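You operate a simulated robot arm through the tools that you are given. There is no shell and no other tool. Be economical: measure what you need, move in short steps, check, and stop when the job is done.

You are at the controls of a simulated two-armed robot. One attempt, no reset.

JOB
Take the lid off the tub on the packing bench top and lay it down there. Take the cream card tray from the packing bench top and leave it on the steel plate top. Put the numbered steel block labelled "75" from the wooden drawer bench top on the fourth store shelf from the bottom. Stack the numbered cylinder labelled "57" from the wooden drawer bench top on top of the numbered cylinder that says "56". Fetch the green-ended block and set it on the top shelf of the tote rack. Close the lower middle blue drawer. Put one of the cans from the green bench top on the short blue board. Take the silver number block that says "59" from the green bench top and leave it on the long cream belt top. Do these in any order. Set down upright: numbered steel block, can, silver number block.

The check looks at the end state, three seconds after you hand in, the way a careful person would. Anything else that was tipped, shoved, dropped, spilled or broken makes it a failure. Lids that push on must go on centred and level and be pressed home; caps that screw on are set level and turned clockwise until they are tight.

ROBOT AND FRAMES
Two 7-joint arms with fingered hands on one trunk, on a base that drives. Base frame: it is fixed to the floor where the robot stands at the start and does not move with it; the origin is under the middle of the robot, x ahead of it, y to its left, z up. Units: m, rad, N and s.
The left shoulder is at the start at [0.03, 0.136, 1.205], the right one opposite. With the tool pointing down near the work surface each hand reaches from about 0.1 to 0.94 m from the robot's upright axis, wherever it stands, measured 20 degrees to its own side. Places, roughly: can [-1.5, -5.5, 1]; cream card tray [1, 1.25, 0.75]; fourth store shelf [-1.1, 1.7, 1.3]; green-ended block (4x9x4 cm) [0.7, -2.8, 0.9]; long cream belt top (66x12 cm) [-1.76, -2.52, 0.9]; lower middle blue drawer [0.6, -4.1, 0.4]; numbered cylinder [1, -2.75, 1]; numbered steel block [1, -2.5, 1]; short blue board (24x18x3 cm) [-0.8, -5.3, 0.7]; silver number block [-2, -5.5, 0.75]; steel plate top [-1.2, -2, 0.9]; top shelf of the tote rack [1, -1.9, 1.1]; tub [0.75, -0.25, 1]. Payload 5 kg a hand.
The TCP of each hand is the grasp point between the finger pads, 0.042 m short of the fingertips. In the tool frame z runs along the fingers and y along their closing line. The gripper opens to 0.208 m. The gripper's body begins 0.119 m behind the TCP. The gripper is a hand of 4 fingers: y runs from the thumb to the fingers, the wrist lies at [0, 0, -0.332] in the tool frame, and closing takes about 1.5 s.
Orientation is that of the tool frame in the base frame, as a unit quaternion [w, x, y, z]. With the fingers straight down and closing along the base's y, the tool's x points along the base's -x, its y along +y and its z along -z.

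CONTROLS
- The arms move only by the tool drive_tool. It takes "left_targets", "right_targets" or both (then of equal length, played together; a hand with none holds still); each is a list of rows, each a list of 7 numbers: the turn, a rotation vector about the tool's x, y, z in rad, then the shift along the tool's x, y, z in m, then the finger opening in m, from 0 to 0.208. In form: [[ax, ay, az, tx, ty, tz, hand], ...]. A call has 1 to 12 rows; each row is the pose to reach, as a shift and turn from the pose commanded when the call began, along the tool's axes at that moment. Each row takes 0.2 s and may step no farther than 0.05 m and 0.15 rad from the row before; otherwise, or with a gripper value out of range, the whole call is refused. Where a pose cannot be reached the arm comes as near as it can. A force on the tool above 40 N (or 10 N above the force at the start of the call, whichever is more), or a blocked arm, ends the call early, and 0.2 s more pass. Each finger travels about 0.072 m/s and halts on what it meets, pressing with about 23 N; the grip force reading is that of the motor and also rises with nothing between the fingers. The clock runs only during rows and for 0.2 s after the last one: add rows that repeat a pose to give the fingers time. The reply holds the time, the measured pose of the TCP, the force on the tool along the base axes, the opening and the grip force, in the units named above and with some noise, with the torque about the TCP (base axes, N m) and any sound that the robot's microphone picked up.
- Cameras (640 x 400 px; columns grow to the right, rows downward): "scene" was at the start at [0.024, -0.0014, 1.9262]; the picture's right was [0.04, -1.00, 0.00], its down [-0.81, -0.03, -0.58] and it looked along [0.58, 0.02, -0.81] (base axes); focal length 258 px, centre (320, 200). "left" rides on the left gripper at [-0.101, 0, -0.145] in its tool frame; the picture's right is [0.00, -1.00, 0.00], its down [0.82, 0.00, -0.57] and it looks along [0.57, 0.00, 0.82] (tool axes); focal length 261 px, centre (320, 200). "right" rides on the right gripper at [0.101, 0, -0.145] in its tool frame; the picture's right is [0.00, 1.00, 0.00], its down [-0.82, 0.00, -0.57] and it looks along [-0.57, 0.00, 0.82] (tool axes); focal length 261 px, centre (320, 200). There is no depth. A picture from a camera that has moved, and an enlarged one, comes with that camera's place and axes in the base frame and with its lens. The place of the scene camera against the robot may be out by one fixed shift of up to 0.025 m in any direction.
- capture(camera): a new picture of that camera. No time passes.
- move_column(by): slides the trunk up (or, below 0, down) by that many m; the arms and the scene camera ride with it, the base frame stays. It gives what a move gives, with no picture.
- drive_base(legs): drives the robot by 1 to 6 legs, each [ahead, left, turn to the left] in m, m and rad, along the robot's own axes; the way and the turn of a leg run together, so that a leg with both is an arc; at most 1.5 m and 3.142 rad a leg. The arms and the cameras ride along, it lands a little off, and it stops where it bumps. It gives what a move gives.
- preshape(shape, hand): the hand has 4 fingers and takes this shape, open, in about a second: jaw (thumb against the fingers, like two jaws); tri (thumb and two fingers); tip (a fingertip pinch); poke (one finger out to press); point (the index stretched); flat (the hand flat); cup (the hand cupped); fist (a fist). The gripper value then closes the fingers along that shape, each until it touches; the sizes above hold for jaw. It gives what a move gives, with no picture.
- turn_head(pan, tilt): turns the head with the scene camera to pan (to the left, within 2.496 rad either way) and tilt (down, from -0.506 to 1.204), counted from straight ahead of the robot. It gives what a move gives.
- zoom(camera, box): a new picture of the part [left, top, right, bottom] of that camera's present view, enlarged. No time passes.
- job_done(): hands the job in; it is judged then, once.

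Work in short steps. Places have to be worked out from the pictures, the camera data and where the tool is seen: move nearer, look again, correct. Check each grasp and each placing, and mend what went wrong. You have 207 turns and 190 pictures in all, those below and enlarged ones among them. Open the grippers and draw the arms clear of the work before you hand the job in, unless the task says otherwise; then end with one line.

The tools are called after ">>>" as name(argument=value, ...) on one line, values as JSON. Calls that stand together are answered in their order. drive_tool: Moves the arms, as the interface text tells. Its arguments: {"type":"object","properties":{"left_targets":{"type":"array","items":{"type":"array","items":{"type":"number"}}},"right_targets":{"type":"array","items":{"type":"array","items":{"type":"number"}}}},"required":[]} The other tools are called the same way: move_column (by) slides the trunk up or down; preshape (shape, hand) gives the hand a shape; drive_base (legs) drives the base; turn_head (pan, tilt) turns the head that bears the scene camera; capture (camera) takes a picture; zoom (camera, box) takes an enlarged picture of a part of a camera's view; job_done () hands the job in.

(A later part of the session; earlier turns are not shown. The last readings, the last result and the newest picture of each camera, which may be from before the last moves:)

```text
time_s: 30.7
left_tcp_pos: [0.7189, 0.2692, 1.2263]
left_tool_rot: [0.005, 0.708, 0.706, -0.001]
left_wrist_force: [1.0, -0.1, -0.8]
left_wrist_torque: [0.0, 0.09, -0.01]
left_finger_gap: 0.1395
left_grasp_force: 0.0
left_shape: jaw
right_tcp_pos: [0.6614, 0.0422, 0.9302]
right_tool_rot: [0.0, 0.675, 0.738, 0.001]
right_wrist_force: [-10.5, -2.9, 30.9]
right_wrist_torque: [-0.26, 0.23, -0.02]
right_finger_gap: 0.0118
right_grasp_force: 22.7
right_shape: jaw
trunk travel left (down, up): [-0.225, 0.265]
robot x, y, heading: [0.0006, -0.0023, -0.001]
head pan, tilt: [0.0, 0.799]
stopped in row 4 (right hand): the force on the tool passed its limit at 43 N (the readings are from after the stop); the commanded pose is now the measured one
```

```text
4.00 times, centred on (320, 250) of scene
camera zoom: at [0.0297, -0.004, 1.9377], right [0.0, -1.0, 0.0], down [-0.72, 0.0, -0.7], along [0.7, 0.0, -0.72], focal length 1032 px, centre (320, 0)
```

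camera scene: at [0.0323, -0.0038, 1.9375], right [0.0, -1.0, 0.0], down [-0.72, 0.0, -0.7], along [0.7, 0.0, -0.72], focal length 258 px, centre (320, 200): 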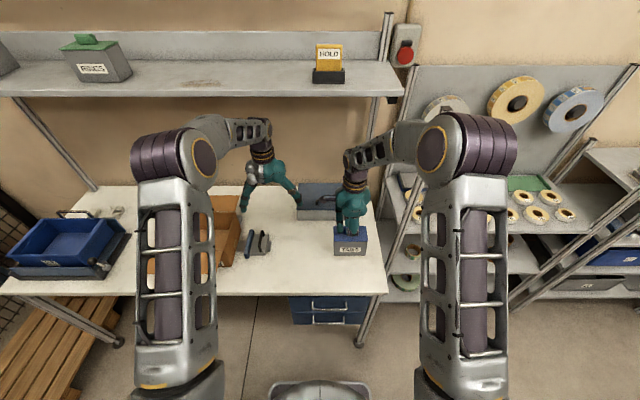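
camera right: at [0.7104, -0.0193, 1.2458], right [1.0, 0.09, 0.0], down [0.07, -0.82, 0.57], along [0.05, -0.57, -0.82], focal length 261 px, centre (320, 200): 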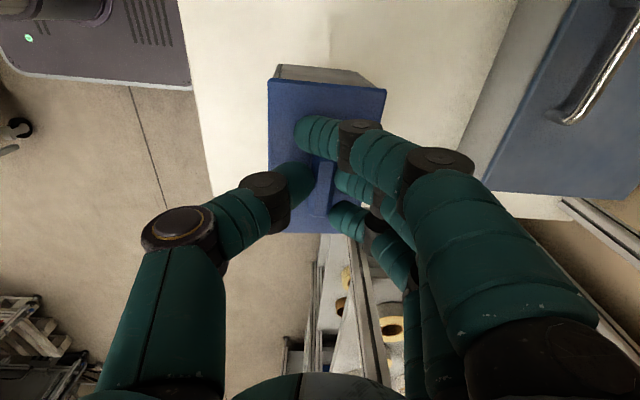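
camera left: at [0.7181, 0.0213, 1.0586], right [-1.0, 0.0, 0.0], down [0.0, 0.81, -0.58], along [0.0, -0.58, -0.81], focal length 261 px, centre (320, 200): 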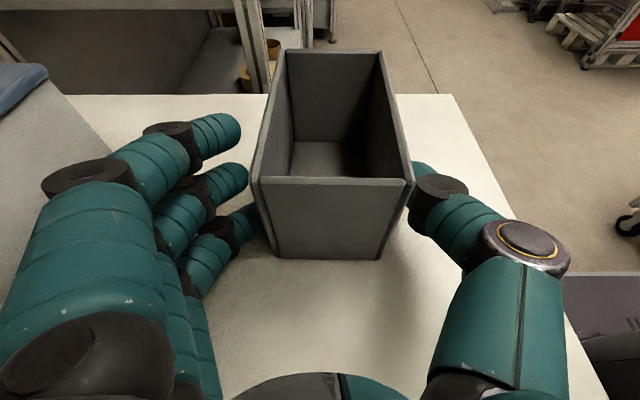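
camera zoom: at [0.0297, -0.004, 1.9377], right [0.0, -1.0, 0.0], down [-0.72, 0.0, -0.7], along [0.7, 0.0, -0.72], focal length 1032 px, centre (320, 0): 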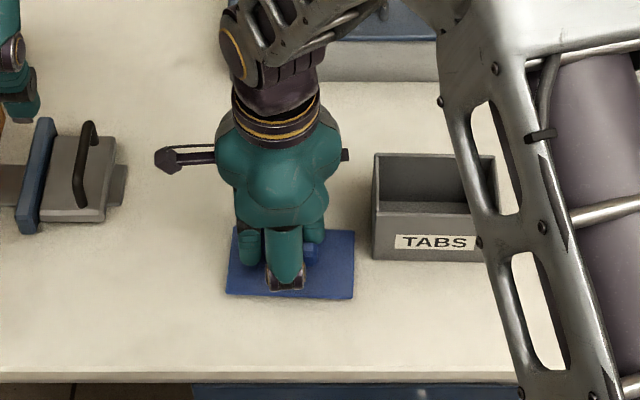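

Lid rests on the bench. I release and rise.

>>> drive_tool(right_targets=[[0, 0, 0, 0, 0, -0.001, 0.02], [0, 0, 0, 0, 0, -0.001, 0.04], [0, 0, 0, 0, 0, -0.001, 0.06], [0, 0, 0, 0, 0, -0.02, 0.07], [0, 0, 0, 0, 0, -0.06, 0.08], [0, 0, 0, 0, 0, -0.1, 0.1], [0, 0, 0, 0, 0, -0.15, 0.1], [0, 0, 0, 0, 0, -0.2, 0.1], [0, 0, 0, 0, 0, -0.25, 0.1]])

>>> turn_head(pan=0.5, tilt=0.75)

>>> capture(camera="scene")

```text
time_s: 32.7
left_tcp_pos: [0.7192, 0.2682, 1.2274]
left_tool_rot: [0.005, 0.708, 0.706, -0.001]
left_wrist_force: [-0.1, -0.9, 0.5]
left_wrist_torque: [0.03, -0.09, -0.03]
left_finger_gap: 0.1395
left_grasp_force: 0.0
left_shape: jaw
right_tcp_pos: [0.6588, 0.0409, 1.1751]
right_tool_rot: [0.0, 0.674, 0.739, 0.001]
right_wrist_force: [-1.3, -0.6, -0.9]
right_wrist_torque: [0.07, -0.17, 0.01]
right_finger_gap: 0.0995
right_grasp_force: 0.1
right_shape: jaw
trunk travel left (down, up): [-0.225, 0.265]
robot x, y, heading: [-0.0016, -0.0026, 0.001]
head pan, tilt: [0.0, 0.799]
```

```text
time_s: 33.6
left_tcp_pos: [0.7198, 0.2686, 1.2259]
left_tool_rot: [0.004, 0.708, 0.706, 0.0]
left_wrist_force: [-0.1, 0.4, 0.0]
left_wrist_torque: [0.06, 0.02, 0.0]
left_finger_gap: 0.1396
left_grasp_force: 0.1
left_shape: jaw
right_tcp_pos: [0.66, 0.0412, 1.1735]
right_tool_rot: [-0.001, 0.675, 0.738, 0.001]
right_wrist_force: [0.9, 0.8, 0.2]
right_wrist_torque: [0.03, -0.01, 0.03]
right_finger_gap: 0.0993
right_grasp_force: 0.1
right_shape: jaw
trunk travel left (down, up): [-0.225, 0.265]
robot x, y, heading: [0.0007, -0.0019, 0.002]
head pan, tilt: [0.499, 0.75]
```

```text
159 pictures are left
camera scene: at [0.0234, 0.0357, 1.9415], right [0.48, -0.88, 0.0], down [-0.6, -0.33, -0.73], along [0.64, 0.35, -0.68], focal length 258 px, centre (320, 200)
```

scene: 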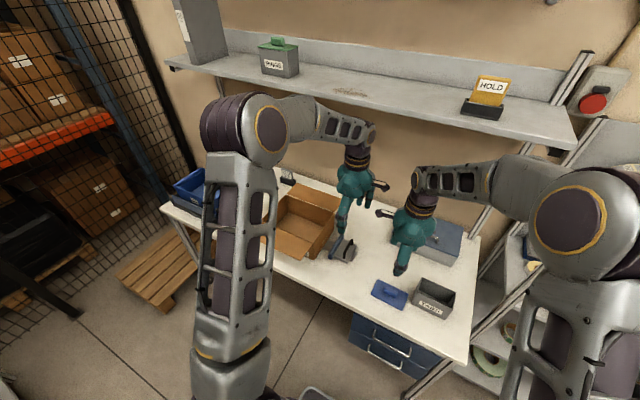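

Lid lies beside the tub. Next the tray at the far left end of the bench: I draw the arms back a little and drive left.

>>> drive_tool(left_targets=[[0, 0, 0, 0, -0.045, 0, 0.14], [0, 0, 0, 0, -0.09, 0, 0.14], [0, 0, 0, 0, -0.135, 0, 0.14], [0, 0, 0, 0, -0.18, 0, 0.14], [0, 0, 0, 0, -0.22, 0, 0.14]], right_targets=[[0, 0, 0, -0.04, -0.03, -0.01, 0.1], [0, 0, 0, -0.08, -0.06, -0.02, 0.1], [0, 0, 0, -0.12, -0.1, -0.03, 0.1], [0, 0, 0, -0.16, -0.14, -0.04, 0.1], [0, 0, 0, -0.2, -0.17, -0.05, 0.1]])

>>> drive_base(legs=[[0, 0.85, 0]])

>>> turn_head(pan=0.2, tilt=0.8)

>>> capture(camera="scene")

```text
refused: row 1 steps farther than a row can; nothing moved
```

```text
time_s: 38.2
left_tcp_pos: [0.7165, 1.1431, 1.2262]
left_tool_rot: [0.004, 0.706, 0.708, -0.002]
left_wrist_force: [0.0, -0.3, -0.2]
left_wrist_torque: [-0.04, -0.02, 0.0]
left_finger_gap: 0.1395
left_grasp_force: 0.0
left_shape: jaw
right_tcp_pos: [0.658, 0.9135, 1.1737]
right_tool_rot: [0.002, 0.673, 0.74, 0.001]
right_wrist_force: [0.2, 0.8, 0.5]
right_wrist_torque: [-0.04, 0.01, -0.04]
right_finger_gap: 0.0995
right_grasp_force: 0.1
right_shape: jaw
trunk travel left (down, up): [-0.225, 0.265]
robot x, y, heading: [-0.004, 0.8707, 0.007]
head pan, tilt: [0.499, 0.75]
```

```text
time_s: 39.0
left_tcp_pos: [0.7163, 1.1428, 1.226]
left_tool_rot: [0.004, 0.707, 0.708, -0.001]
left_wrist_force: [0.7, 0.2, 0.3]
left_wrist_torque: [0.02, 0.04, 0.02]
left_finger_gap: 0.1394
left_grasp_force: 0.1
left_shape: jaw
right_tcp_pos: [0.658, 0.9145, 1.1744]
right_tool_rot: [0.0, 0.673, 0.74, 0.001]
right_wrist_force: [-0.1, -0.8, 0.0]
right_wrist_torque: [-0.02, 0.01, -0.02]
right_finger_gap: 0.0994
right_grasp_force: 0.1
right_shape: jaw
trunk travel left (down, up): [-0.225, 0.265]
robot x, y, heading: [-0.0013, 0.8685, 0.004]
head pan, tilt: [0.201, 0.799]
```

```text
158 pictures are left
camera scene: at [0.0282, 0.8823, 1.9375], right [0.2, -0.98, 0.0], down [-0.7, -0.15, -0.7], along [0.68, 0.14, -0.72], focal length 258 px, centre (320, 200)
```

scene: 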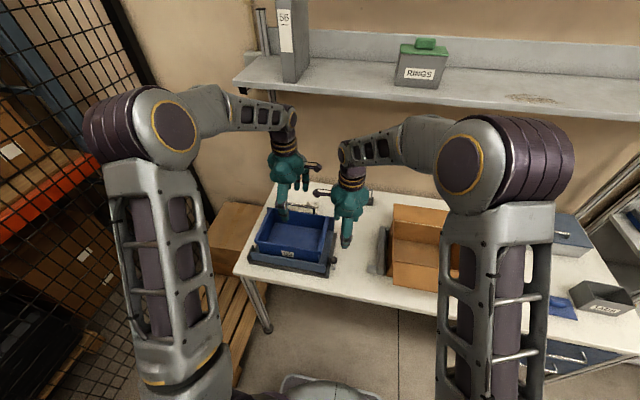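

The arm move was refused but the drive was clean. I look for the tray from nearby.

>>> zoom(camera="scene", box=[230, 170, 390, 270])

>>> capture(camera="left")

>>> capture(camera="right")

```text
4.00 times, centred on (310, 220) of scene
camera zoom: at [0.0282, 0.8823, 1.9375], right [0.2, -0.98, 0.0], down [-0.7, -0.15, -0.7], along [0.68, 0.14, -0.72], focal length 1032 px, centre (360, 120)
```

zoom: 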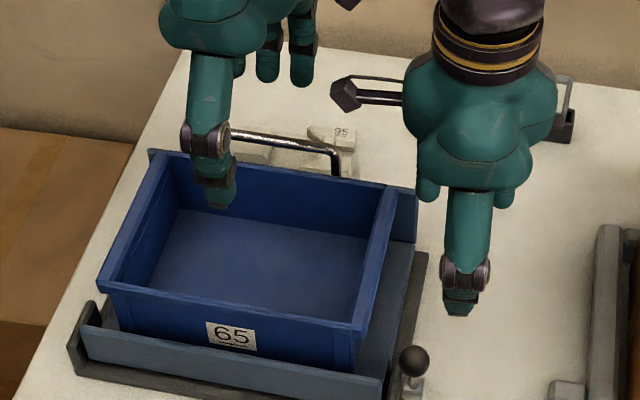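

```text
156 pictures are left
camera left: at [0.717, 1.0427, 1.3713], right [-1.0, -0.01, 0.0], down [-0.01, 0.82, 0.57], along [0.0, 0.57, -0.82], focal length 261 px, centre (320, 200)
```

left: 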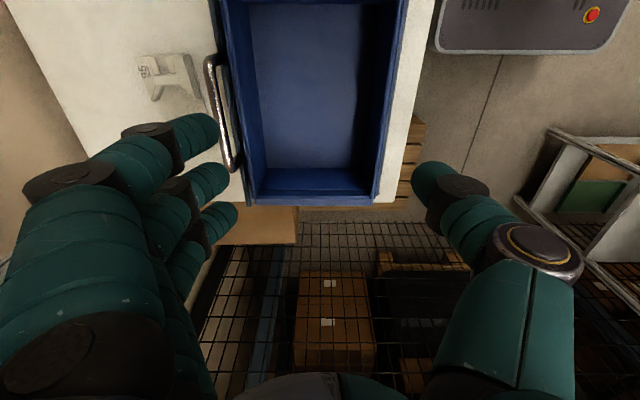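

```text
155 pictures are left
camera right: at [0.6492, 1.0142, 1.3192], right [1.0, 0.09, 0.0], down [0.07, -0.82, 0.57], along [0.05, -0.57, -0.82], focal length 261 px, centre (320, 200)
```

right: 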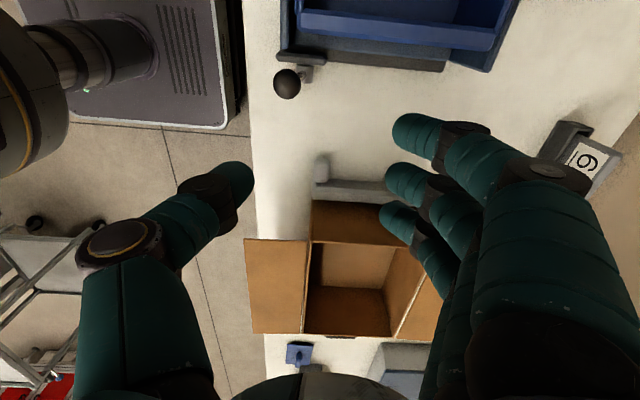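

A cream labelled thing sits behind the tote. Zoom in.

>>> zoom(camera="left", box=[100, 30, 260, 130])

>>> zoom(camera="scene", box=[280, 190, 340, 228])

```text
4.00 times, centred on (180, 80) of left
camera zoom: at [0.717, 1.0427, 1.3713], right [-1.0, -0.01, 0.0], down [-0.01, 0.82, 0.57], along [0.0, 0.57, -0.82], focal length 1043 px, centre (880, 680)
```

zoom: 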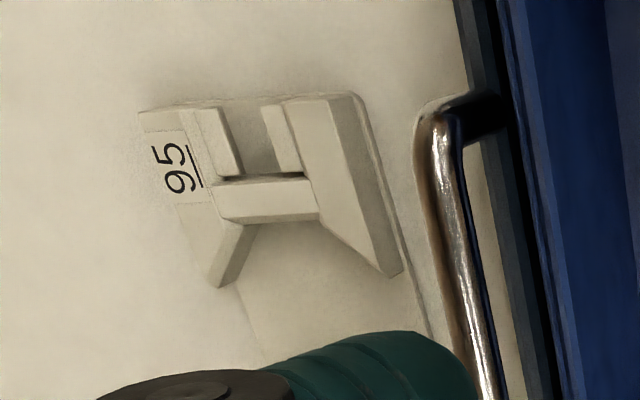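

```text
10.53 times, centred on (310, 209) of scene
camera zoom: at [0.0282, 0.8823, 1.9375], right [0.2, -0.98, 0.0], down [-0.7, -0.15, -0.7], along [0.68, 0.14, -0.72], focal length 2717 px, centre (425, 105)
```

zoom: 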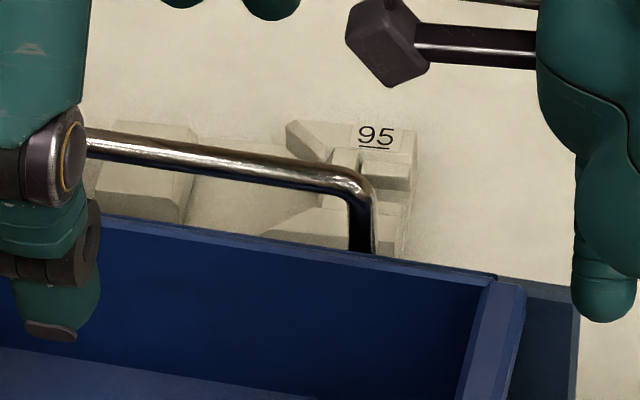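

The tray ("95") is around (0.95, 1.165). I move the base 0.15 m ahead so that the left hand is almost over it.

>>> drive_base(legs=[[0.15, 0, 0]])

>>> capture(camera="left")

```text
time_s: 40.5
left_tcp_pos: [0.8582, 1.1415, 1.2251]
left_tool_rot: [0.002, 0.707, 0.707, -0.004]
left_wrist_force: [0.0, 0.6, -0.5]
left_wrist_torque: [0.02, -0.02, -0.03]
left_finger_gap: 0.1401
left_grasp_force: 0.0
left_shape: jaw
right_tcp_pos: [0.8056, 0.913, 1.1746]
right_tool_rot: [0.0, 0.673, 0.74, 0.001]
right_wrist_force: [-0.2, -0.2, 0.5]
right_wrist_torque: [0.02, -0.01, 0.01]
right_finger_gap: 0.0996
right_grasp_force: 0.0
right_shape: jaw
trunk travel left (down, up): [-0.225, 0.265]
robot x, y, heading: [0.1468, 0.8717, 0.005]
head pan, tilt: [0.201, 0.799]
stopped in leg 1: the robot was blocked; the commanded pose is now the measured one
```

```text
152 pictures are left
camera left: at [0.8593, 1.0427, 1.3708], right [-1.0, -0.01, 0.0], down [0.0, 0.82, 0.57], along [0.0, 0.57, -0.82], focal length 261 px, centre (320, 200)
```

left: 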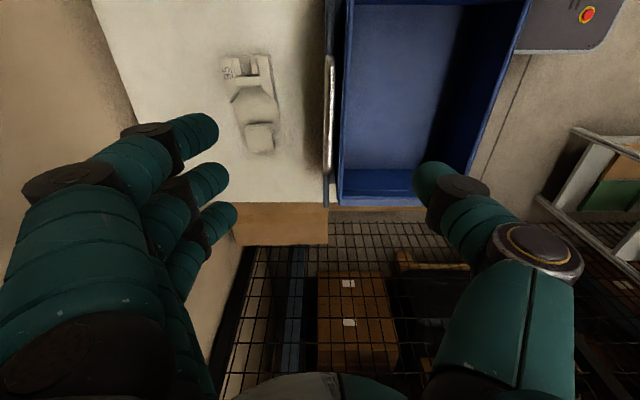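

Base just reached a block; I look at the tray closely.

>>> zoom(camera="left", box=[190, 35, 318, 165])

>>> turn_head(pan=0.2, tilt=1.2)

>>> capture(camera="scene")

```text
3.08 times, centred on (254, 100) of left
camera zoom: at [0.8593, 1.0427, 1.3708], right [-1.0, -0.01, 0.0], down [0.0, 0.82, 0.57], along [0.0, 0.57, -0.82], focal length 802 px, centre (523, 508)
```

zoom: 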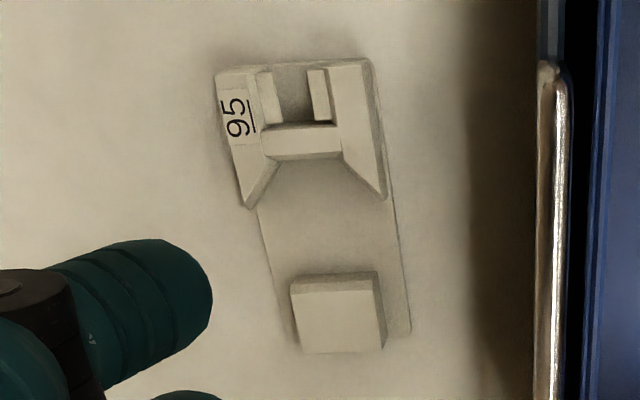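

```text
time_s: 41.3
left_tcp_pos: [0.8593, 1.1417, 1.2252]
left_tool_rot: [0.002, 0.706, 0.708, -0.003]
left_wrist_force: [-0.3, -0.2, -1.2]
left_wrist_torque: [0.0, -0.02, 0.04]
left_finger_gap: 0.1398
left_grasp_force: 0.0
left_shape: jaw
right_tcp_pos: [0.8059, 0.9137, 1.1738]
right_tool_rot: [0.001, 0.673, 0.739, 0.001]
right_wrist_force: [1.0, 0.4, 0.3]
right_wrist_torque: [-0.02, -0.03, 0.02]
right_finger_gap: 0.0997
right_grasp_force: 0.0
right_shape: jaw
trunk travel left (down, up): [-0.225, 0.265]
robot x, y, heading: [0.1446, 0.8713, 0.005]
head pan, tilt: [0.201, 1.201]
```

```text
150 pictures are left
camera scene: at [0.1492, 0.8776, 1.9099], right [0.2, -0.98, 0.0], down [-0.91, -0.19, -0.36], along [0.36, 0.07, -0.93], focal length 258 px, centre (320, 200)
```

scene: 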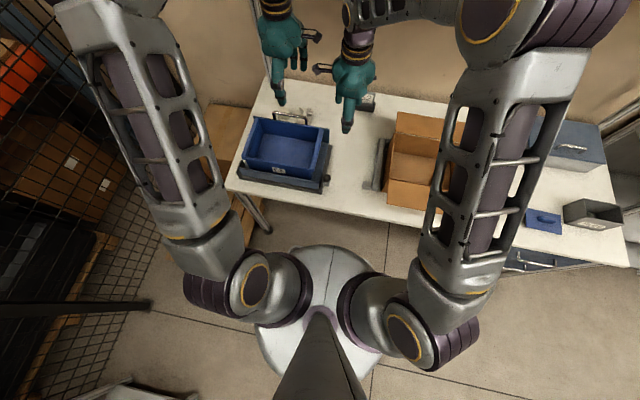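

Tray is about x 0.937–1.02, y 1.094–1.258 with raised walls at its near-y end. I move above (0.979, 1.14) and look again.

>>> drive_tool(left_targets=[[0, 0, 0, 0, 0.04, 0, 0.13], [0, 0, 0, 0, 0.08, 0, 0.12], [0, 0, 0, 0, 0.12, 0.02, 0.12], [0, 0, 0, 0, 0.12, 0.06, 0.12], [0, 0, 0, 0, 0.12, 0.1, 0.12], [0, 0, 0, 0, 0.12, 0.14, 0.12], [0, 0, 0, 0, 0.12, 0.165, 0.12], [0, 0, 0, 0, 0.12, 0.165, 0.12]])

>>> capture(camera="left")

```text
time_s: 42.4
left_tcp_pos: [0.845, 1.1243, 1.1309]
left_tool_rot: [-0.045, 0.722, 0.685, -0.087]
left_wrist_force: [-14.7, 2.8, 5.4]
left_wrist_torque: [-0.43, -2.4, 0.2]
left_finger_gap: 0.1195
left_grasp_force: 0.0
left_shape: jaw
right_tcp_pos: [0.7267, 0.8462, 1.117]
right_tool_rot: [-0.066, 0.675, 0.733, -0.054]
right_wrist_force: [-10.4, -3.7, 16.7]
right_wrist_torque: [0.61, -2.15, -0.12]
right_finger_gap: 0.1002
right_grasp_force: 0.1
right_shape: jaw
trunk travel left (down, up): [-0.225, 0.265]
robot x, y, heading: [0.1161, 0.8606, -0.016]
head pan, tilt: [0.201, 1.201]
stopped in row 5 (left hand): the arm was blocked; the commanded pose is now the measured one
```

```text
149 pictures are left
camera left: at [0.8679, 1.0326, 1.279], right [-0.98, 0.05, 0.18], down [0.14, 0.85, 0.51], along [-0.13, 0.53, -0.84], focal length 261 px, centre (320, 200)
```

left: 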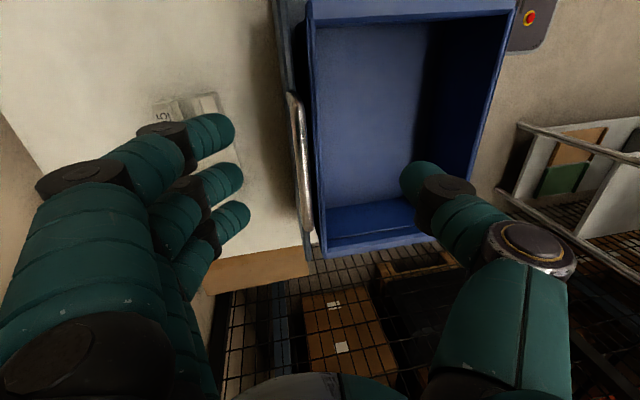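

The arm was blocked and the robot got nudged. I look before moving on.

>>> turn_head(pan=0.2, tilt=0.6)

>>> capture(camera="scene")

```text
time_s: 43.4
left_tcp_pos: [1.0682, 1.1061, 1.0073]
left_tool_rot: [-0.059, 0.73, 0.678, -0.062]
left_wrist_force: [-0.1, 0.5, -0.2]
left_wrist_torque: [0.04, -0.01, -0.02]
left_finger_gap: 0.1198
left_grasp_force: 0.0
left_shape: jaw
right_tcp_pos: [0.9348, 0.9368, 1.1256]
right_tool_rot: [-0.009, 0.696, 0.717, 0.01]
right_wrist_force: [4.9, -1.0, 16.7]
right_wrist_torque: [-0.04, 0.77, -0.02]
right_finger_gap: 0.0998
right_grasp_force: 0.0
right_shape: jaw
trunk travel left (down, up): [-0.225, 0.265]
robot x, y, heading: [0.1356, 0.9119, -0.059]
head pan, tilt: [0.201, 0.6]
```

```text
148 pictures are left
camera scene: at [0.3589, 0.9286, 1.9557], right [0.14, -0.99, -0.01], down [-0.64, -0.08, -0.77], along [0.76, 0.11, -0.64], focal length 258 px, centre (320, 200)
```

scene: 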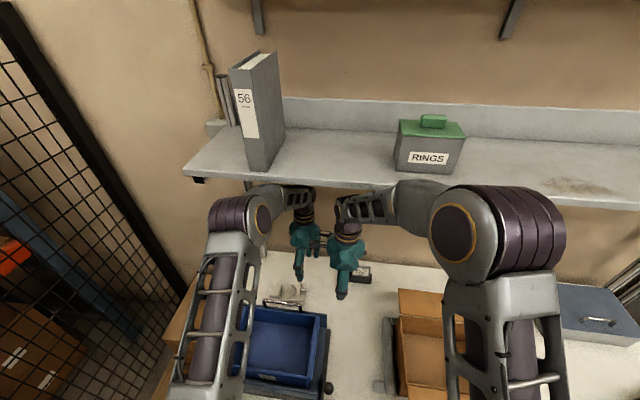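

Readings are odd (camera and hands shifted forward). I let a moment pass with a null move and re-read.

>>> drive_tool(left_targets=[[0, 0, 0, 0, 0, 0, 0.12]], right_targets=[[0, 0, 0, 0, 0, 0, 0.1]])

>>> capture(camera="scene")

```text
time_s: 43.7
left_tcp_pos: [1.0431, 1.0931, 1.0252]
left_tool_rot: [-0.03, 0.736, 0.676, -0.024]
left_wrist_force: [0.2, -18.0, -95.5]
left_wrist_torque: [2.42, 0.96, -0.35]
left_finger_gap: 0.1205
left_grasp_force: 0.1
left_shape: jaw
right_tcp_pos: [0.9061, 0.9774, 1.2162]
right_tool_rot: [0.046, 0.698, 0.707, 0.103]
right_wrist_force: [5.8, 6.1, -6.1]
right_wrist_torque: [-0.83, 0.6, -0.06]
right_finger_gap: 0.1002
right_grasp_force: 0.0
right_shape: jaw
trunk travel left (down, up): [-0.225, 0.265]
robot x, y, heading: [0.1404, 0.9239, -0.071]
head pan, tilt: [0.201, 0.6]
stopped in row 1 (left hand): the arm was blocked; the commanded pose is now the measured one
```

```text
147 pictures are left
camera scene: at [0.324, 0.9409, 1.9586], right [0.13, -0.99, 0.0], down [-0.62, -0.08, -0.78], along [0.77, 0.1, -0.63], focal length 258 px, centre (320, 200)
```

scene: 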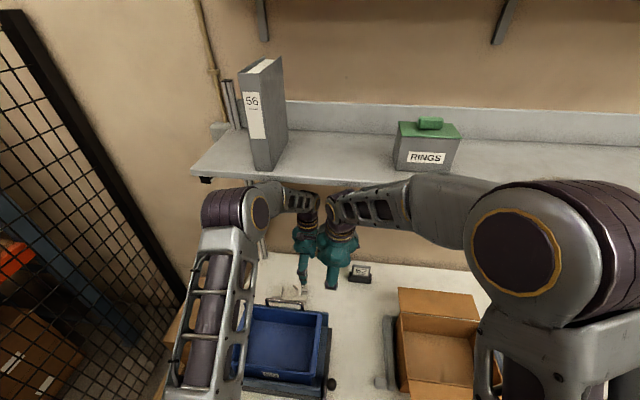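

The left forearm seems wedged under the shelf edge. I back the base off a little to relieve it.

>>> drive_base(legs=[[-0.05, 0, 0]])

>>> capture(camera="scene")

>>> capture(camera="left")

```text
time_s: 44.5
left_tcp_pos: [1.0401, 1.1026, 1.0655]
left_tool_rot: [-0.008, 0.733, 0.68, -0.001]
left_wrist_force: [57.7, -5.0, 37.4]
left_wrist_torque: [0.34, 6.51, 0.2]
left_finger_gap: 0.1201
left_grasp_force: 0.1
left_shape: jaw
right_tcp_pos: [0.8721, 0.9423, 1.2007]
right_tool_rot: [0.031, 0.707, 0.701, 0.085]
right_wrist_force: [17.3, 1.8, 4.1]
right_wrist_torque: [-0.25, 2.24, 0.05]
right_finger_gap: 0.0998
right_grasp_force: 0.0
right_shape: jaw
trunk travel left (down, up): [-0.225, 0.265]
robot x, y, heading: [0.1303, 0.9289, -0.083]
head pan, tilt: [0.201, 0.6]
stopped in leg 1: the robot was blocked; the commanded pose is now the measured one
```

```text
146 pictures are left
camera scene: at [0.2834, 0.9276, 1.9589], right [0.12, -0.99, -0.01], down [-0.61, -0.06, -0.79], along [0.78, 0.1, -0.61], focal length 258 px, centre (320, 200)
```

scene: 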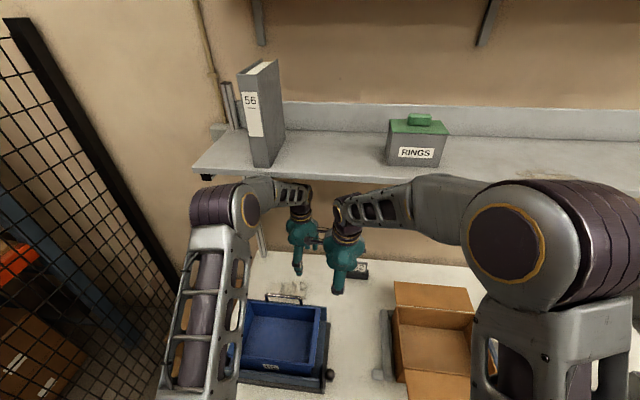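

```text
145 pictures are left
camera left: at [1.0331, 1.0017, 1.2082], right [-1.0, 0.07, 0.01], down [0.06, 0.81, 0.58], along [0.03, 0.58, -0.81], focal length 261 px, centre (320, 200)
```

left: 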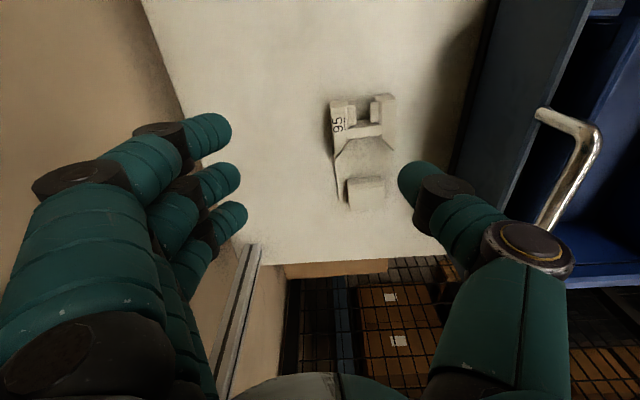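

I take another null reading to see the static forces.

>>> drive_tool(left_targets=[[0, 0, 0, 0, 0, 0, 0.12], [0, 0, 0, 0, 0, 0, 0.12]])

>>> turn_head(pan=0.25, tilt=0.25)

>>> capture(camera="scene")

```text
time_s: 44.8
left_tcp_pos: [0.8943, 1.1137, 1.1822]
left_tool_rot: [0.055, 0.73, 0.679, 0.055]
left_wrist_force: [-17.4, -3.2, 14.4]
left_wrist_torque: [0.4, -2.08, 0.04]
left_finger_gap: 0.1199
left_grasp_force: 0.0
left_shape: jaw
right_tcp_pos: [0.6923, 0.9605, 1.2847]
right_tool_rot: [0.081, 0.695, 0.701, 0.138]
right_wrist_force: [-18.6, 7.0, 11.2]
right_wrist_torque: [-1.04, -2.19, -0.41]
right_finger_gap: 0.1004
right_grasp_force: 0.0
right_shape: jaw
trunk travel left (down, up): [-0.225, 0.265]
robot x, y, heading: [0.1228, 0.93, -0.079]
head pan, tilt: [0.201, 0.6]
stopped in row 1 (left hand): the arm was blocked; the commanded pose is now the measured one
```

```text
time_s: 45.7
left_tcp_pos: [0.9511, 1.1121, 1.1317]
left_tool_rot: [0.034, 0.73, 0.682, 0.036]
left_wrist_force: [-0.2, -0.2, -1.1]
left_wrist_torque: [0.05, 0.1, -0.02]
left_finger_gap: 0.1201
left_grasp_force: 0.1
left_shape: jaw
right_tcp_pos: [0.7569, 0.9512, 1.2441]
right_tool_rot: [0.061, 0.702, 0.7, 0.115]
right_wrist_force: [0.1, 0.2, -2.0]
right_wrist_torque: [0.01, 0.15, 0.01]
right_finger_gap: 0.1004
right_grasp_force: 0.0
right_shape: jaw
trunk travel left (down, up): [-0.225, 0.265]
robot x, y, heading: [0.1205, 0.9275, -0.085]
head pan, tilt: [0.25, 0.25]
```

```text
144 pictures are left
camera scene: at [0.163, 0.9429, 1.9872], right [0.17, -0.99, 0.0], down [-0.24, -0.04, -0.97], along [0.96, 0.16, -0.24], focal length 258 px, centre (320, 200)
```

scene: 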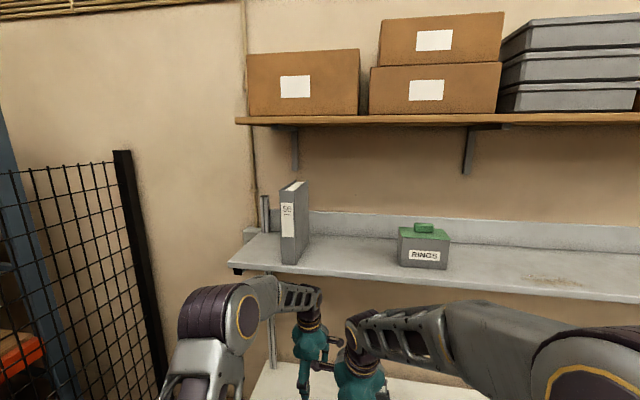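

All settled and force-free now; the shelf items are unmoved. The tray must be approached low, under the shelf edge. I straighten the left hand and move to above the tray.

>>> drive_tool(left_targets=[[0.03, 0, -0.04, 0.01, 0.007, 0.017, 0.12], [0.06, 0, -0.08, 0.02, 0.014, 0.035, 0.12], [0.1, 0, -0.12, 0.03, 0.021, 0.053, 0.12], [0.1, 0, -0.12, 0.03, 0.021, 0.053, 0.12]])

>>> capture(camera="left")

```text
time_s: 46.7
left_tcp_pos: [0.9861, 1.1383, 1.0817]
left_tool_rot: [-0.001, 0.689, 0.725, 0.0]
left_wrist_force: [-0.9, -0.2, 0.6]
left_wrist_torque: [-0.03, -0.05, -0.01]
left_finger_gap: 0.1201
left_grasp_force: 0.1
left_shape: jaw
right_tcp_pos: [0.7636, 0.9514, 1.2455]
right_tool_rot: [0.061, 0.703, 0.699, 0.116]
right_wrist_force: [-0.1, -0.2, 0.1]
right_wrist_torque: [0.02, -0.03, 0.0]
right_finger_gap: 0.1004
right_grasp_force: 0.0
right_shape: jaw
trunk travel left (down, up): [-0.225, 0.265]
robot x, y, heading: [0.1267, 0.9302, -0.078]
head pan, tilt: [0.25, 0.25]
```

```text
143 pictures are left
camera left: at [0.9926, 1.0391, 1.2257], right [-1.0, -0.06, 0.0], down [-0.05, 0.82, 0.57], along [-0.03, 0.57, -0.82], focal length 261 px, centre (320, 200)
```

left: 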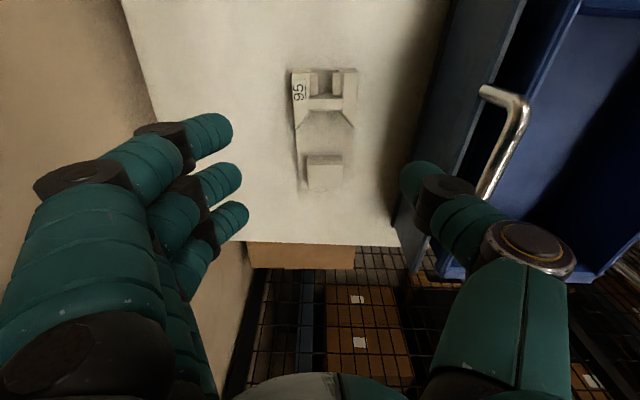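

Tray unmoved. Rail handle at x≈0.85, z≈1.03, so with a narrower opening there is about 1 cm clearance. I descend with the fingers at 0.10.

>>> drive_tool(left_targets=[[0, 0, 0, -0.004, -0.001, 0.03, 0.11], [0, 0, 0, -0.008, -0.001, 0.06, 0.1], [0, 0, 0, -0.008, -0.001, 0.09, 0.1], [0, 0, 0, -0.008, -0.001, 0.11, 0.1], [0, 0, 0, -0.008, -0.001, 0.125, 0.1], [0, 0, 0, -0.008, -0.001, 0.125, 0.1]])

>>> capture(camera="left")

```text
time_s: 48.1
left_tcp_pos: [0.9882, 1.1308, 0.9566]
left_tool_rot: [-0.002, 0.689, 0.725, 0.0]
left_wrist_force: [0.4, -1.2, 0.4]
left_wrist_torque: [-0.01, -0.05, 0.01]
left_finger_gap: 0.1009
left_grasp_force: 0.0
left_shape: jaw
right_tcp_pos: [0.7659, 0.9489, 1.2437]
right_tool_rot: [0.061, 0.703, 0.699, 0.115]
right_wrist_force: [0.0, -0.1, 0.8]
right_wrist_torque: [-0.05, 0.01, -0.02]
right_finger_gap: 0.0999
right_grasp_force: 0.1
right_shape: jaw
trunk travel left (down, up): [-0.225, 0.265]
robot x, y, heading: [0.1288, 0.9292, -0.087]
head pan, tilt: [0.25, 0.25]
```

```text
142 pictures are left
camera left: at [0.9926, 1.0308, 1.1013], right [-1.0, -0.06, 0.0], down [-0.04, 0.82, 0.57], along [-0.03, 0.57, -0.82], focal length 261 px, centre (320, 200)
```

left: 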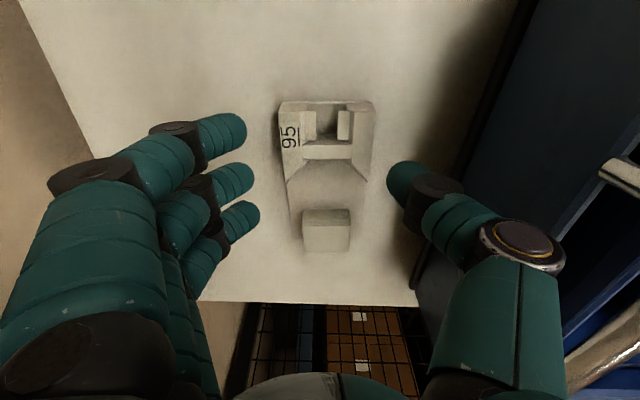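

Aligned. I descend the last 4 cm and close on the tray's walls.

>>> drive_tool(left_targets=[[0, 0, 0, -0.004, -0.004, 0.02, 0.1], [0, 0, 0, -0.006, -0.004, 0.032, 0.1], [0, 0, 0, -0.006, -0.004, 0.039, 0.1], [0, 0, 0, -0.006, -0.004, 0.042, 0.1], [0, 0, 0, -0.006, -0.004, 0.042, 0.09], [0, 0, 0, -0.006, -0.004, 0.042, 0.08], [0, 0, 0, -0.006, -0.004, 0.042, 0.07], [0, 0, 0, -0.006, -0.004, 0.042, 0.06], [0, 0, 0, -0.006, -0.004, 0.042, 0.06]])

>>> capture(camera="left")

```text
time_s: 50.1
left_tcp_pos: [0.9842, 1.1248, 0.9128]
left_tool_rot: [-0.001, 0.689, 0.725, 0.0]
left_wrist_force: [0.1, 0.0, -0.3]
left_wrist_torque: [0.0, -0.01, -0.02]
left_finger_gap: 0.0741
left_grasp_force: 22.6
left_shape: jaw
right_tcp_pos: [0.764, 0.9509, 1.2444]
right_tool_rot: [0.06, 0.704, 0.698, 0.116]
right_wrist_force: [0.3, 0.5, 0.2]
right_wrist_torque: [0.01, 0.02, -0.02]
right_finger_gap: 0.1001
right_grasp_force: 0.1
right_shape: jaw
trunk travel left (down, up): [-0.225, 0.265]
robot x, y, heading: [0.1269, 0.9271, -0.083]
head pan, tilt: [0.25, 0.25]
```

```text
141 pictures are left
camera left: at [0.99, 1.0253, 1.0577], right [-1.0, -0.06, 0.0], down [-0.04, 0.82, 0.57], along [-0.03, 0.57, -0.82], focal length 261 px, centre (320, 200)
```

left: 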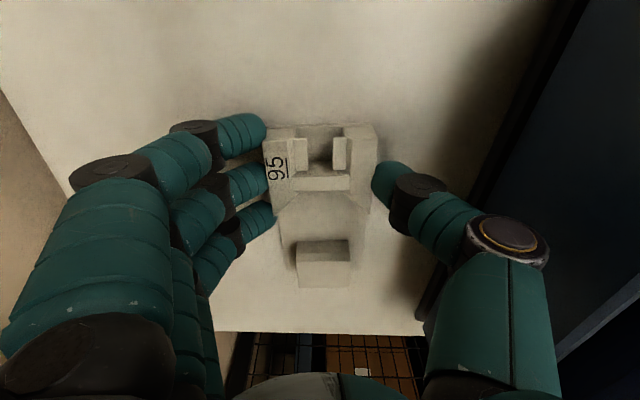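

Grip holds at 7.4 cm. I lift 6 cm and check.

>>> drive_tool(left_targets=[[0, 0, 0, 0, 0, -0.02, 0.05], [0, 0, 0, 0, 0, -0.04, 0.05], [0, 0, 0, 0, 0, -0.07, 0.05], [0, 0, 0, 0, 0, -0.11, 0.05]])

>>> capture(camera="left")

```text
time_s: 51.1
left_tcp_pos: [0.9825, 1.1242, 1.0233]
left_tool_rot: [-0.001, 0.689, 0.725, 0.0]
left_wrist_force: [-1.2, 0.0, -1.7]
left_wrist_torque: [0.04, -0.14, -0.03]
left_finger_gap: 0.0738
left_grasp_force: 23.4
left_shape: jaw
right_tcp_pos: [0.7641, 0.9495, 1.2442]
right_tool_rot: [0.061, 0.703, 0.699, 0.116]
right_wrist_force: [-1.6, -0.1, 0.9]
right_wrist_torque: [-0.02, -0.09, 0.0]
right_finger_gap: 0.1002
right_grasp_force: 0.0
right_shape: jaw
trunk travel left (down, up): [-0.225, 0.265]
robot x, y, heading: [0.128, 0.9304, -0.084]
head pan, tilt: [0.25, 0.25]
```

```text
140 pictures are left
camera left: at [0.9884, 1.0235, 1.1687], right [-1.0, -0.05, 0.0], down [-0.04, 0.82, 0.57], along [-0.03, 0.57, -0.82], focal length 261 px, centre (320, 200)
```

left: 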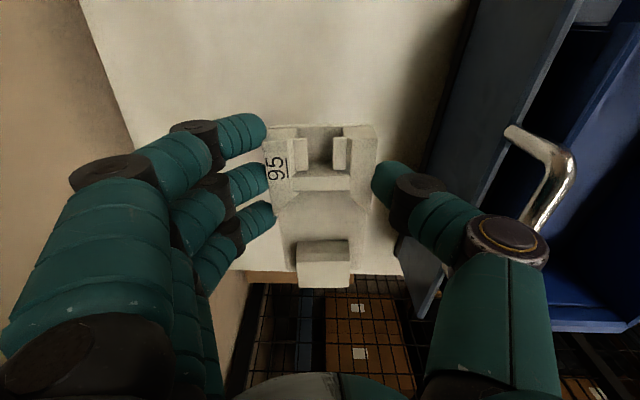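

Tray is held level. I raise it above the rail height and then back the base straight out.

>>> drive_tool(left_targets=[[0, 0, 0, 0, -0.01, -0.025, 0.05], [0, 0, 0, 0, -0.02, -0.05, 0.05], [0, 0, 0, 0, -0.03, -0.08, 0.05], [0, 0, 0, 0, -0.035, -0.105, 0.05]])

>>> drive_base(legs=[[-0.3, 0, 0]])

>>> turn_head(pan=0.1, tilt=0.7)

>>> capture(camera="scene")

```text
time_s: 52.1
left_tcp_pos: [0.9475, 1.1208, 1.1302]
left_tool_rot: [-0.001, 0.69, 0.724, 0.0]
left_wrist_force: [-1.8, 0.2, -1.1]
left_wrist_torque: [0.04, -0.1, 0.0]
left_finger_gap: 0.074
left_grasp_force: 23.5
left_shape: jaw
right_tcp_pos: [0.7638, 0.9499, 1.2461]
right_tool_rot: [0.061, 0.703, 0.699, 0.116]
right_wrist_force: [-0.4, 0.0, 0.4]
right_wrist_torque: [0.01, -0.03, -0.01]
right_finger_gap: 0.1003
right_grasp_force: 0.1
right_shape: jaw
trunk travel left (down, up): [-0.225, 0.265]
robot x, y, heading: [0.1271, 0.9311, -0.087]
head pan, tilt: [0.25, 0.25]
```

```text
time_s: 54.1
left_tcp_pos: [0.6521, 1.1509, 1.1299]
left_tool_rot: [-0.001, 0.687, 0.726, 0.001]
left_wrist_force: [-0.3, -0.8, 0.8]
left_wrist_torque: [-0.06, -0.07, 0.02]
left_finger_gap: 0.0737
left_grasp_force: 23.1
left_shape: jaw
right_tcp_pos: [0.4676, 0.9771, 1.2439]
right_tool_rot: [0.061, 0.702, 0.7, 0.116]
right_wrist_force: [-0.2, 0.9, 0.8]
right_wrist_torque: [-0.02, -0.07, -0.02]
right_finger_gap: 0.1001
right_grasp_force: 0.1
right_shape: jaw
trunk travel left (down, up): [-0.225, 0.265]
robot x, y, heading: [-0.1684, 0.9548, -0.08]
head pan, tilt: [0.25, 0.25]
```

```text
time_s: 55.0
left_tcp_pos: [0.6522, 1.15, 1.1293]
left_tool_rot: [-0.002, 0.688, 0.726, 0.0]
left_wrist_force: [-0.5, -0.8, -1.2]
left_wrist_torque: [-0.05, 0.0, -0.02]
left_finger_gap: 0.0741
left_grasp_force: 23.4
left_shape: jaw
right_tcp_pos: [0.4698, 0.977, 1.242]
right_tool_rot: [0.062, 0.702, 0.7, 0.116]
right_wrist_force: [0.4, 0.6, 0.4]
right_wrist_torque: [-0.01, -0.01, 0.0]
right_finger_gap: 0.1
right_grasp_force: 0.0
right_shape: jaw
trunk travel left (down, up): [-0.225, 0.265]
robot x, y, heading: [-0.1688, 0.9517, -0.08]
head pan, tilt: [0.099, 0.7]
```

```text
139 pictures are left
camera scene: at [-0.1318, 0.9542, 1.9458], right [0.02, -1.0, 0.0], down [-0.64, -0.01, -0.77], along [0.77, 0.01, -0.64], focal length 258 px, centre (320, 200)
```

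scene: 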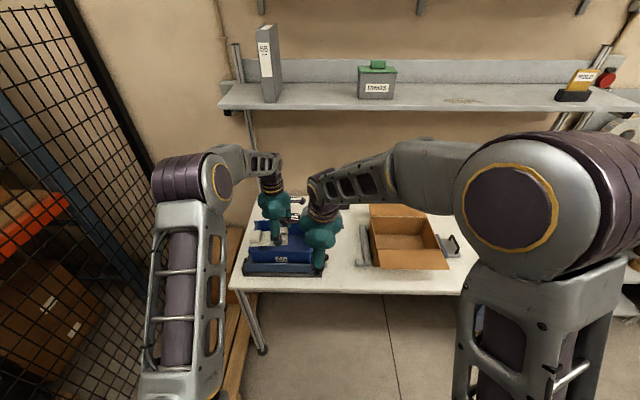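

Tray is clear of the bench. I back off a bit more and look around the room.

>>> drive_base(legs=[[-0.2, 0, 0]])

>>> turn_head(pan=2.3, tilt=0.35)

>>> capture(camera="scene")

>>> turn_head(pan=-1.9, tilt=0.35)

>>> capture(camera="scene")

```text
time_s: 56.6
left_tcp_pos: [0.4489, 1.1681, 1.1293]
left_tool_rot: [-0.001, 0.687, 0.727, 0.001]
left_wrist_force: [-0.3, 0.6, 1.1]
left_wrist_torque: [-0.05, -0.12, 0.03]
left_finger_gap: 0.074
left_grasp_force: 22.9
left_shape: jaw
right_tcp_pos: [0.2647, 0.9941, 1.2451]
right_tool_rot: [0.061, 0.701, 0.701, 0.116]
right_wrist_force: [-1.4, 0.3, 0.4]
right_wrist_torque: [-0.06, -0.08, 0.01]
right_finger_gap: 0.1001
right_grasp_force: 0.1
right_shape: jaw
trunk travel left (down, up): [-0.225, 0.265]
robot x, y, heading: [-0.3735, 0.9725, -0.08]
head pan, tilt: [0.099, 0.7]
```

```text
time_s: 58.7
left_tcp_pos: [0.4497, 1.1664, 1.1293]
left_tool_rot: [-0.001, 0.687, 0.726, -0.001]
left_wrist_force: [-0.2, -0.5, -0.8]
left_wrist_torque: [-0.03, 0.03, -0.01]
left_finger_gap: 0.074
left_grasp_force: 22.6
left_shape: jaw
right_tcp_pos: [0.2677, 0.9934, 1.2433]
right_tool_rot: [0.062, 0.701, 0.701, 0.115]
right_wrist_force: [0.1, -0.5, 0.2]
right_wrist_torque: [0.01, -0.02, 0.0]
right_finger_gap: 0.1002
right_grasp_force: 0.0
right_shape: jaw
trunk travel left (down, up): [-0.225, 0.265]
robot x, y, heading: [-0.3716, 0.9685, -0.077]
head pan, tilt: [2.3, 0.351]
```

```text
138 pictures are left
camera scene: at [-0.4755, 1.0432, 1.9772], right [0.8, 0.6, 0.0], down [0.21, -0.27, -0.94], along [-0.57, 0.75, -0.34], focal length 258 px, centre (320, 200)
```

scene: 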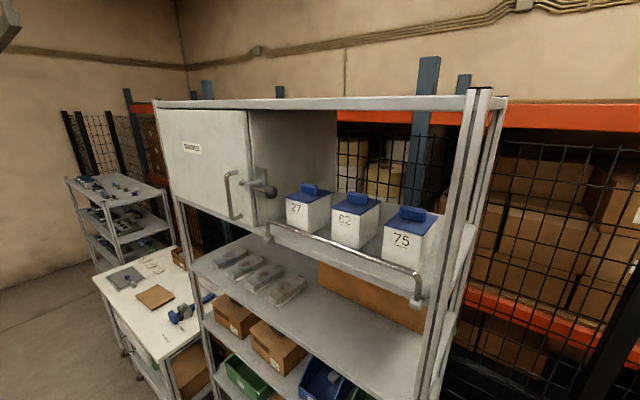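

```text
time_s: 62.1
left_tcp_pos: [0.4497, 1.1685, 1.1289]
left_tool_rot: [-0.001, 0.687, 0.727, 0.0]
left_wrist_force: [0.2, 0.4, -0.9]
left_wrist_torque: [0.01, 0.0, -0.03]
left_finger_gap: 0.0741
left_grasp_force: 22.7
left_shape: jaw
right_tcp_pos: [0.2675, 0.995, 1.2447]
right_tool_rot: [0.062, 0.701, 0.701, 0.116]
right_wrist_force: [-0.3, 0.4, -0.4]
right_wrist_torque: [0.0, -0.02, 0.02]
right_finger_gap: 0.1002
right_grasp_force: 0.1
right_shape: jaw
trunk travel left (down, up): [-0.225, 0.265]
robot x, y, heading: [-0.3677, 0.9688, -0.084]
head pan, tilt: [-1.901, 0.351]
```

```text
137 pictures are left
camera scene: at [-0.4562, 0.8836, 1.9772], right [-0.92, 0.4, 0.0], down [0.14, 0.32, -0.94], along [-0.37, -0.86, -0.34], focal length 258 px, centre (320, 200)
```

scene: 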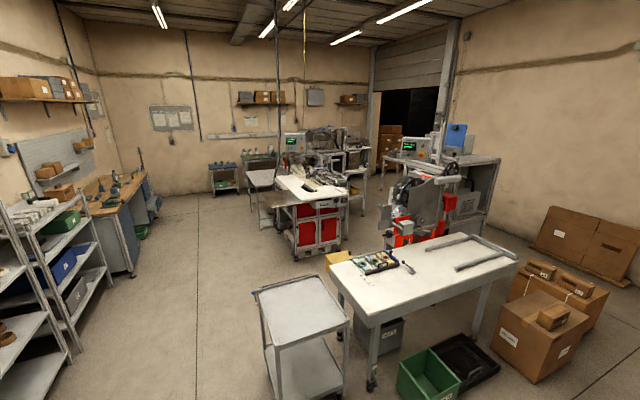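

I take a closer look at the middle of the room for the steel plate and belt.

>>> zoom(camera="scene", box=[200, 110, 400, 260])

>>> zoom(camera="scene", box=[0, 100, 200, 250])

```text
2.67 times, centred on (300, 185) of scene
camera zoom: at [-0.4562, 0.8836, 1.9772], right [-0.92, 0.4, 0.0], down [0.14, 0.32, -0.94], along [-0.37, -0.86, -0.34], focal length 688 px, centre (373, 240)
```

zoom: 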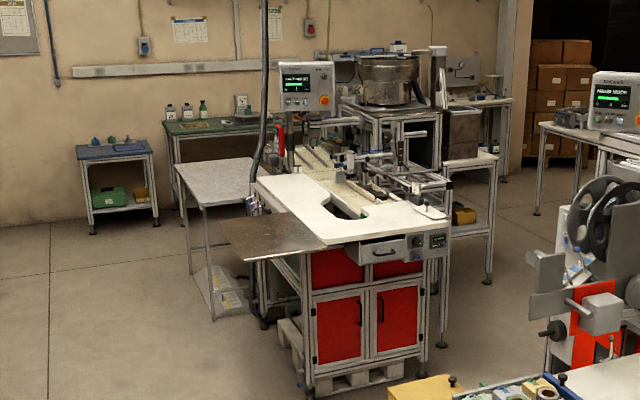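

```text
2.67 times, centred on (100, 175) of scene
camera zoom: at [-0.4562, 0.8836, 1.9772], right [-0.92, 0.4, 0.0], down [0.14, 0.32, -0.94], along [-0.37, -0.86, -0.34], focal length 688 px, centre (907, 267)
```

zoom: 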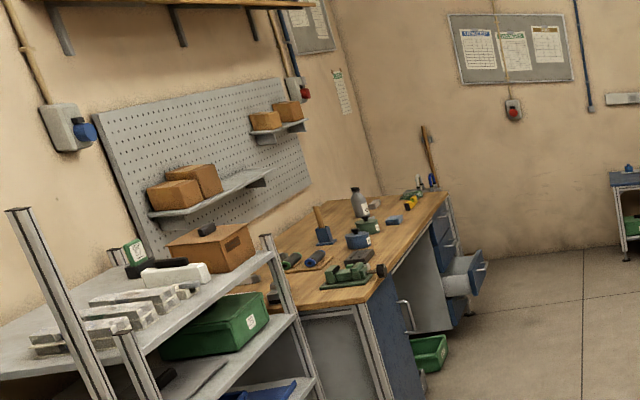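

I see the steel plate at about (-1.2, -2.1, 0.9) by the red-doored belt machine. I fold the arms in for driving, straightening the right hand.

>>> drive_tool(left_targets=[[0, 0, 0, 0.003, -0.045, 0, 0.05], [0, 0, 0, 0.006, -0.09, 0, 0.05], [0, 0, 0, 0.009, -0.135, 0, 0.05], [0, 0, 0, 0.012, -0.18, 0, 0.05], [0, 0, 0, 0.014, -0.225, 0, 0.05], [0, 0, 0, 0.016, -0.27, 0, 0.05], [0, 0, 0, 0.018, -0.3, 0, 0.05]], right_targets=[[0.06, -0.02, 0, -0.03, -0.02, -0.005, 0.1], [0.12, -0.04, 0, -0.06, -0.04, -0.012, 0.1], [0.18, -0.06, 0, -0.09, -0.06, -0.02, 0.1], [0.25, -0.075, 0, -0.12, -0.08, -0.028, 0.1], [0.25, -0.075, 0, -0.15, -0.095, -0.036, 0.1], [0.25, -0.075, 0, -0.19, -0.095, -0.036, 0.1], [0.25, -0.075, 0, -0.22, -0.095, -0.036, 0.1]])

>>> turn_head(pan=0.0, tilt=0.7)

```text
time_s: 63.7
left_tcp_pos: [0.1491, 1.1692, 1.1298]
left_tool_rot: [-0.001, 0.687, 0.727, 0.001]
left_wrist_force: [-0.4, -0.3, 0.4]
left_wrist_torque: [0.04, -0.1, -0.03]
left_finger_gap: 0.0738
left_grasp_force: 22.8
left_shape: jaw
right_tcp_pos: [0.1674, 0.7716, 1.2398]
right_tool_rot: [0.0, 0.707, 0.707, 0.001]
right_wrist_force: [-1.1, 0.0, 0.8]
right_wrist_torque: [0.04, -0.09, 0.03]
right_finger_gap: 0.1002
right_grasp_force: 0.0
right_shape: jaw
trunk travel left (down, up): [-0.225, 0.265]
robot x, y, heading: [-0.3719, 0.97, -0.079]
head pan, tilt: [-1.901, 0.351]
```

```text
time_s: 65.5
left_tcp_pos: [0.1499, 1.1692, 1.1295]
left_tool_rot: [-0.001, 0.687, 0.726, -0.001]
left_wrist_force: [-0.7, 0.7, -0.7]
left_wrist_torque: [-0.01, -0.05, 0.0]
left_finger_gap: 0.0737
left_grasp_force: 23.0
left_shape: jaw
right_tcp_pos: [0.1697, 0.7719, 1.2406]
right_tool_rot: [0.0, 0.707, 0.707, 0.0]
right_wrist_force: [0.1, -0.6, 0.0]
right_wrist_torque: [-0.01, 0.0, -0.02]
right_finger_gap: 0.1001
right_grasp_force: 0.0
right_shape: jaw
trunk travel left (down, up): [-0.225, 0.265]
robot x, y, heading: [-0.3692, 0.9706, -0.08]
head pan, tilt: [0.0, 0.7]
```

Path between cart and bench is free. I turn right and drive down the aisle.

>>> drive_base(legs=[[0, 0, -1.295], [1.4, 0, 0], [0.5, 0, 0], [0, 0, -0.8]])

>>> capture(camera="scene")

```text
time_s: 80.3
left_tcp_pos: [-0.0923, -1.4227, 1.1308]
left_tool_rot: [-0.002, 0.972, -0.235, 0.001]
left_wrist_force: [0.6, 0.1, -0.7]
left_wrist_torque: [0.01, -0.02, 0.0]
left_finger_gap: 0.0731
left_grasp_force: 22.7
left_shape: jaw
right_tcp_pos: [-0.4423, -1.2376, 1.2392]
right_tool_rot: [-0.001, 0.965, -0.262, 0.0]
right_wrist_force: [-0.5, 0.4, 0.2]
right_wrist_torque: [-0.01, -0.04, -0.04]
right_finger_gap: 0.1002
right_grasp_force: 0.1
right_shape: jaw
trunk travel left (down, up): [-0.225, 0.265]
robot x, y, heading: [0.0016, -0.8718, -2.184]
head pan, tilt: [0.0, 0.7]
```

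```text
134 pictures are left
camera scene: at [-0.0513, -0.9228, 1.9457], right [-0.82, 0.57, 0.0], down [0.37, 0.53, -0.76], along [-0.44, -0.63, -0.64], focal length 258 px, centre (320, 200)
```

scene: 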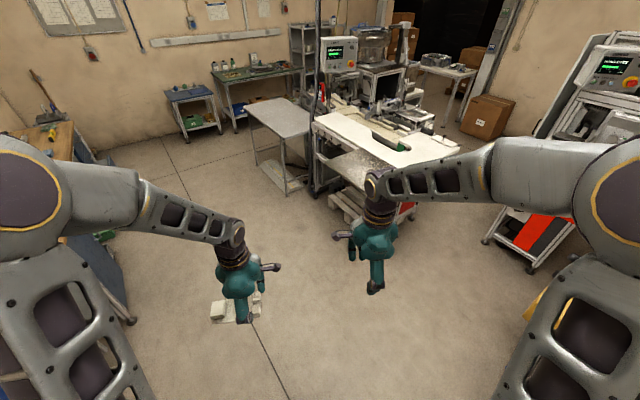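

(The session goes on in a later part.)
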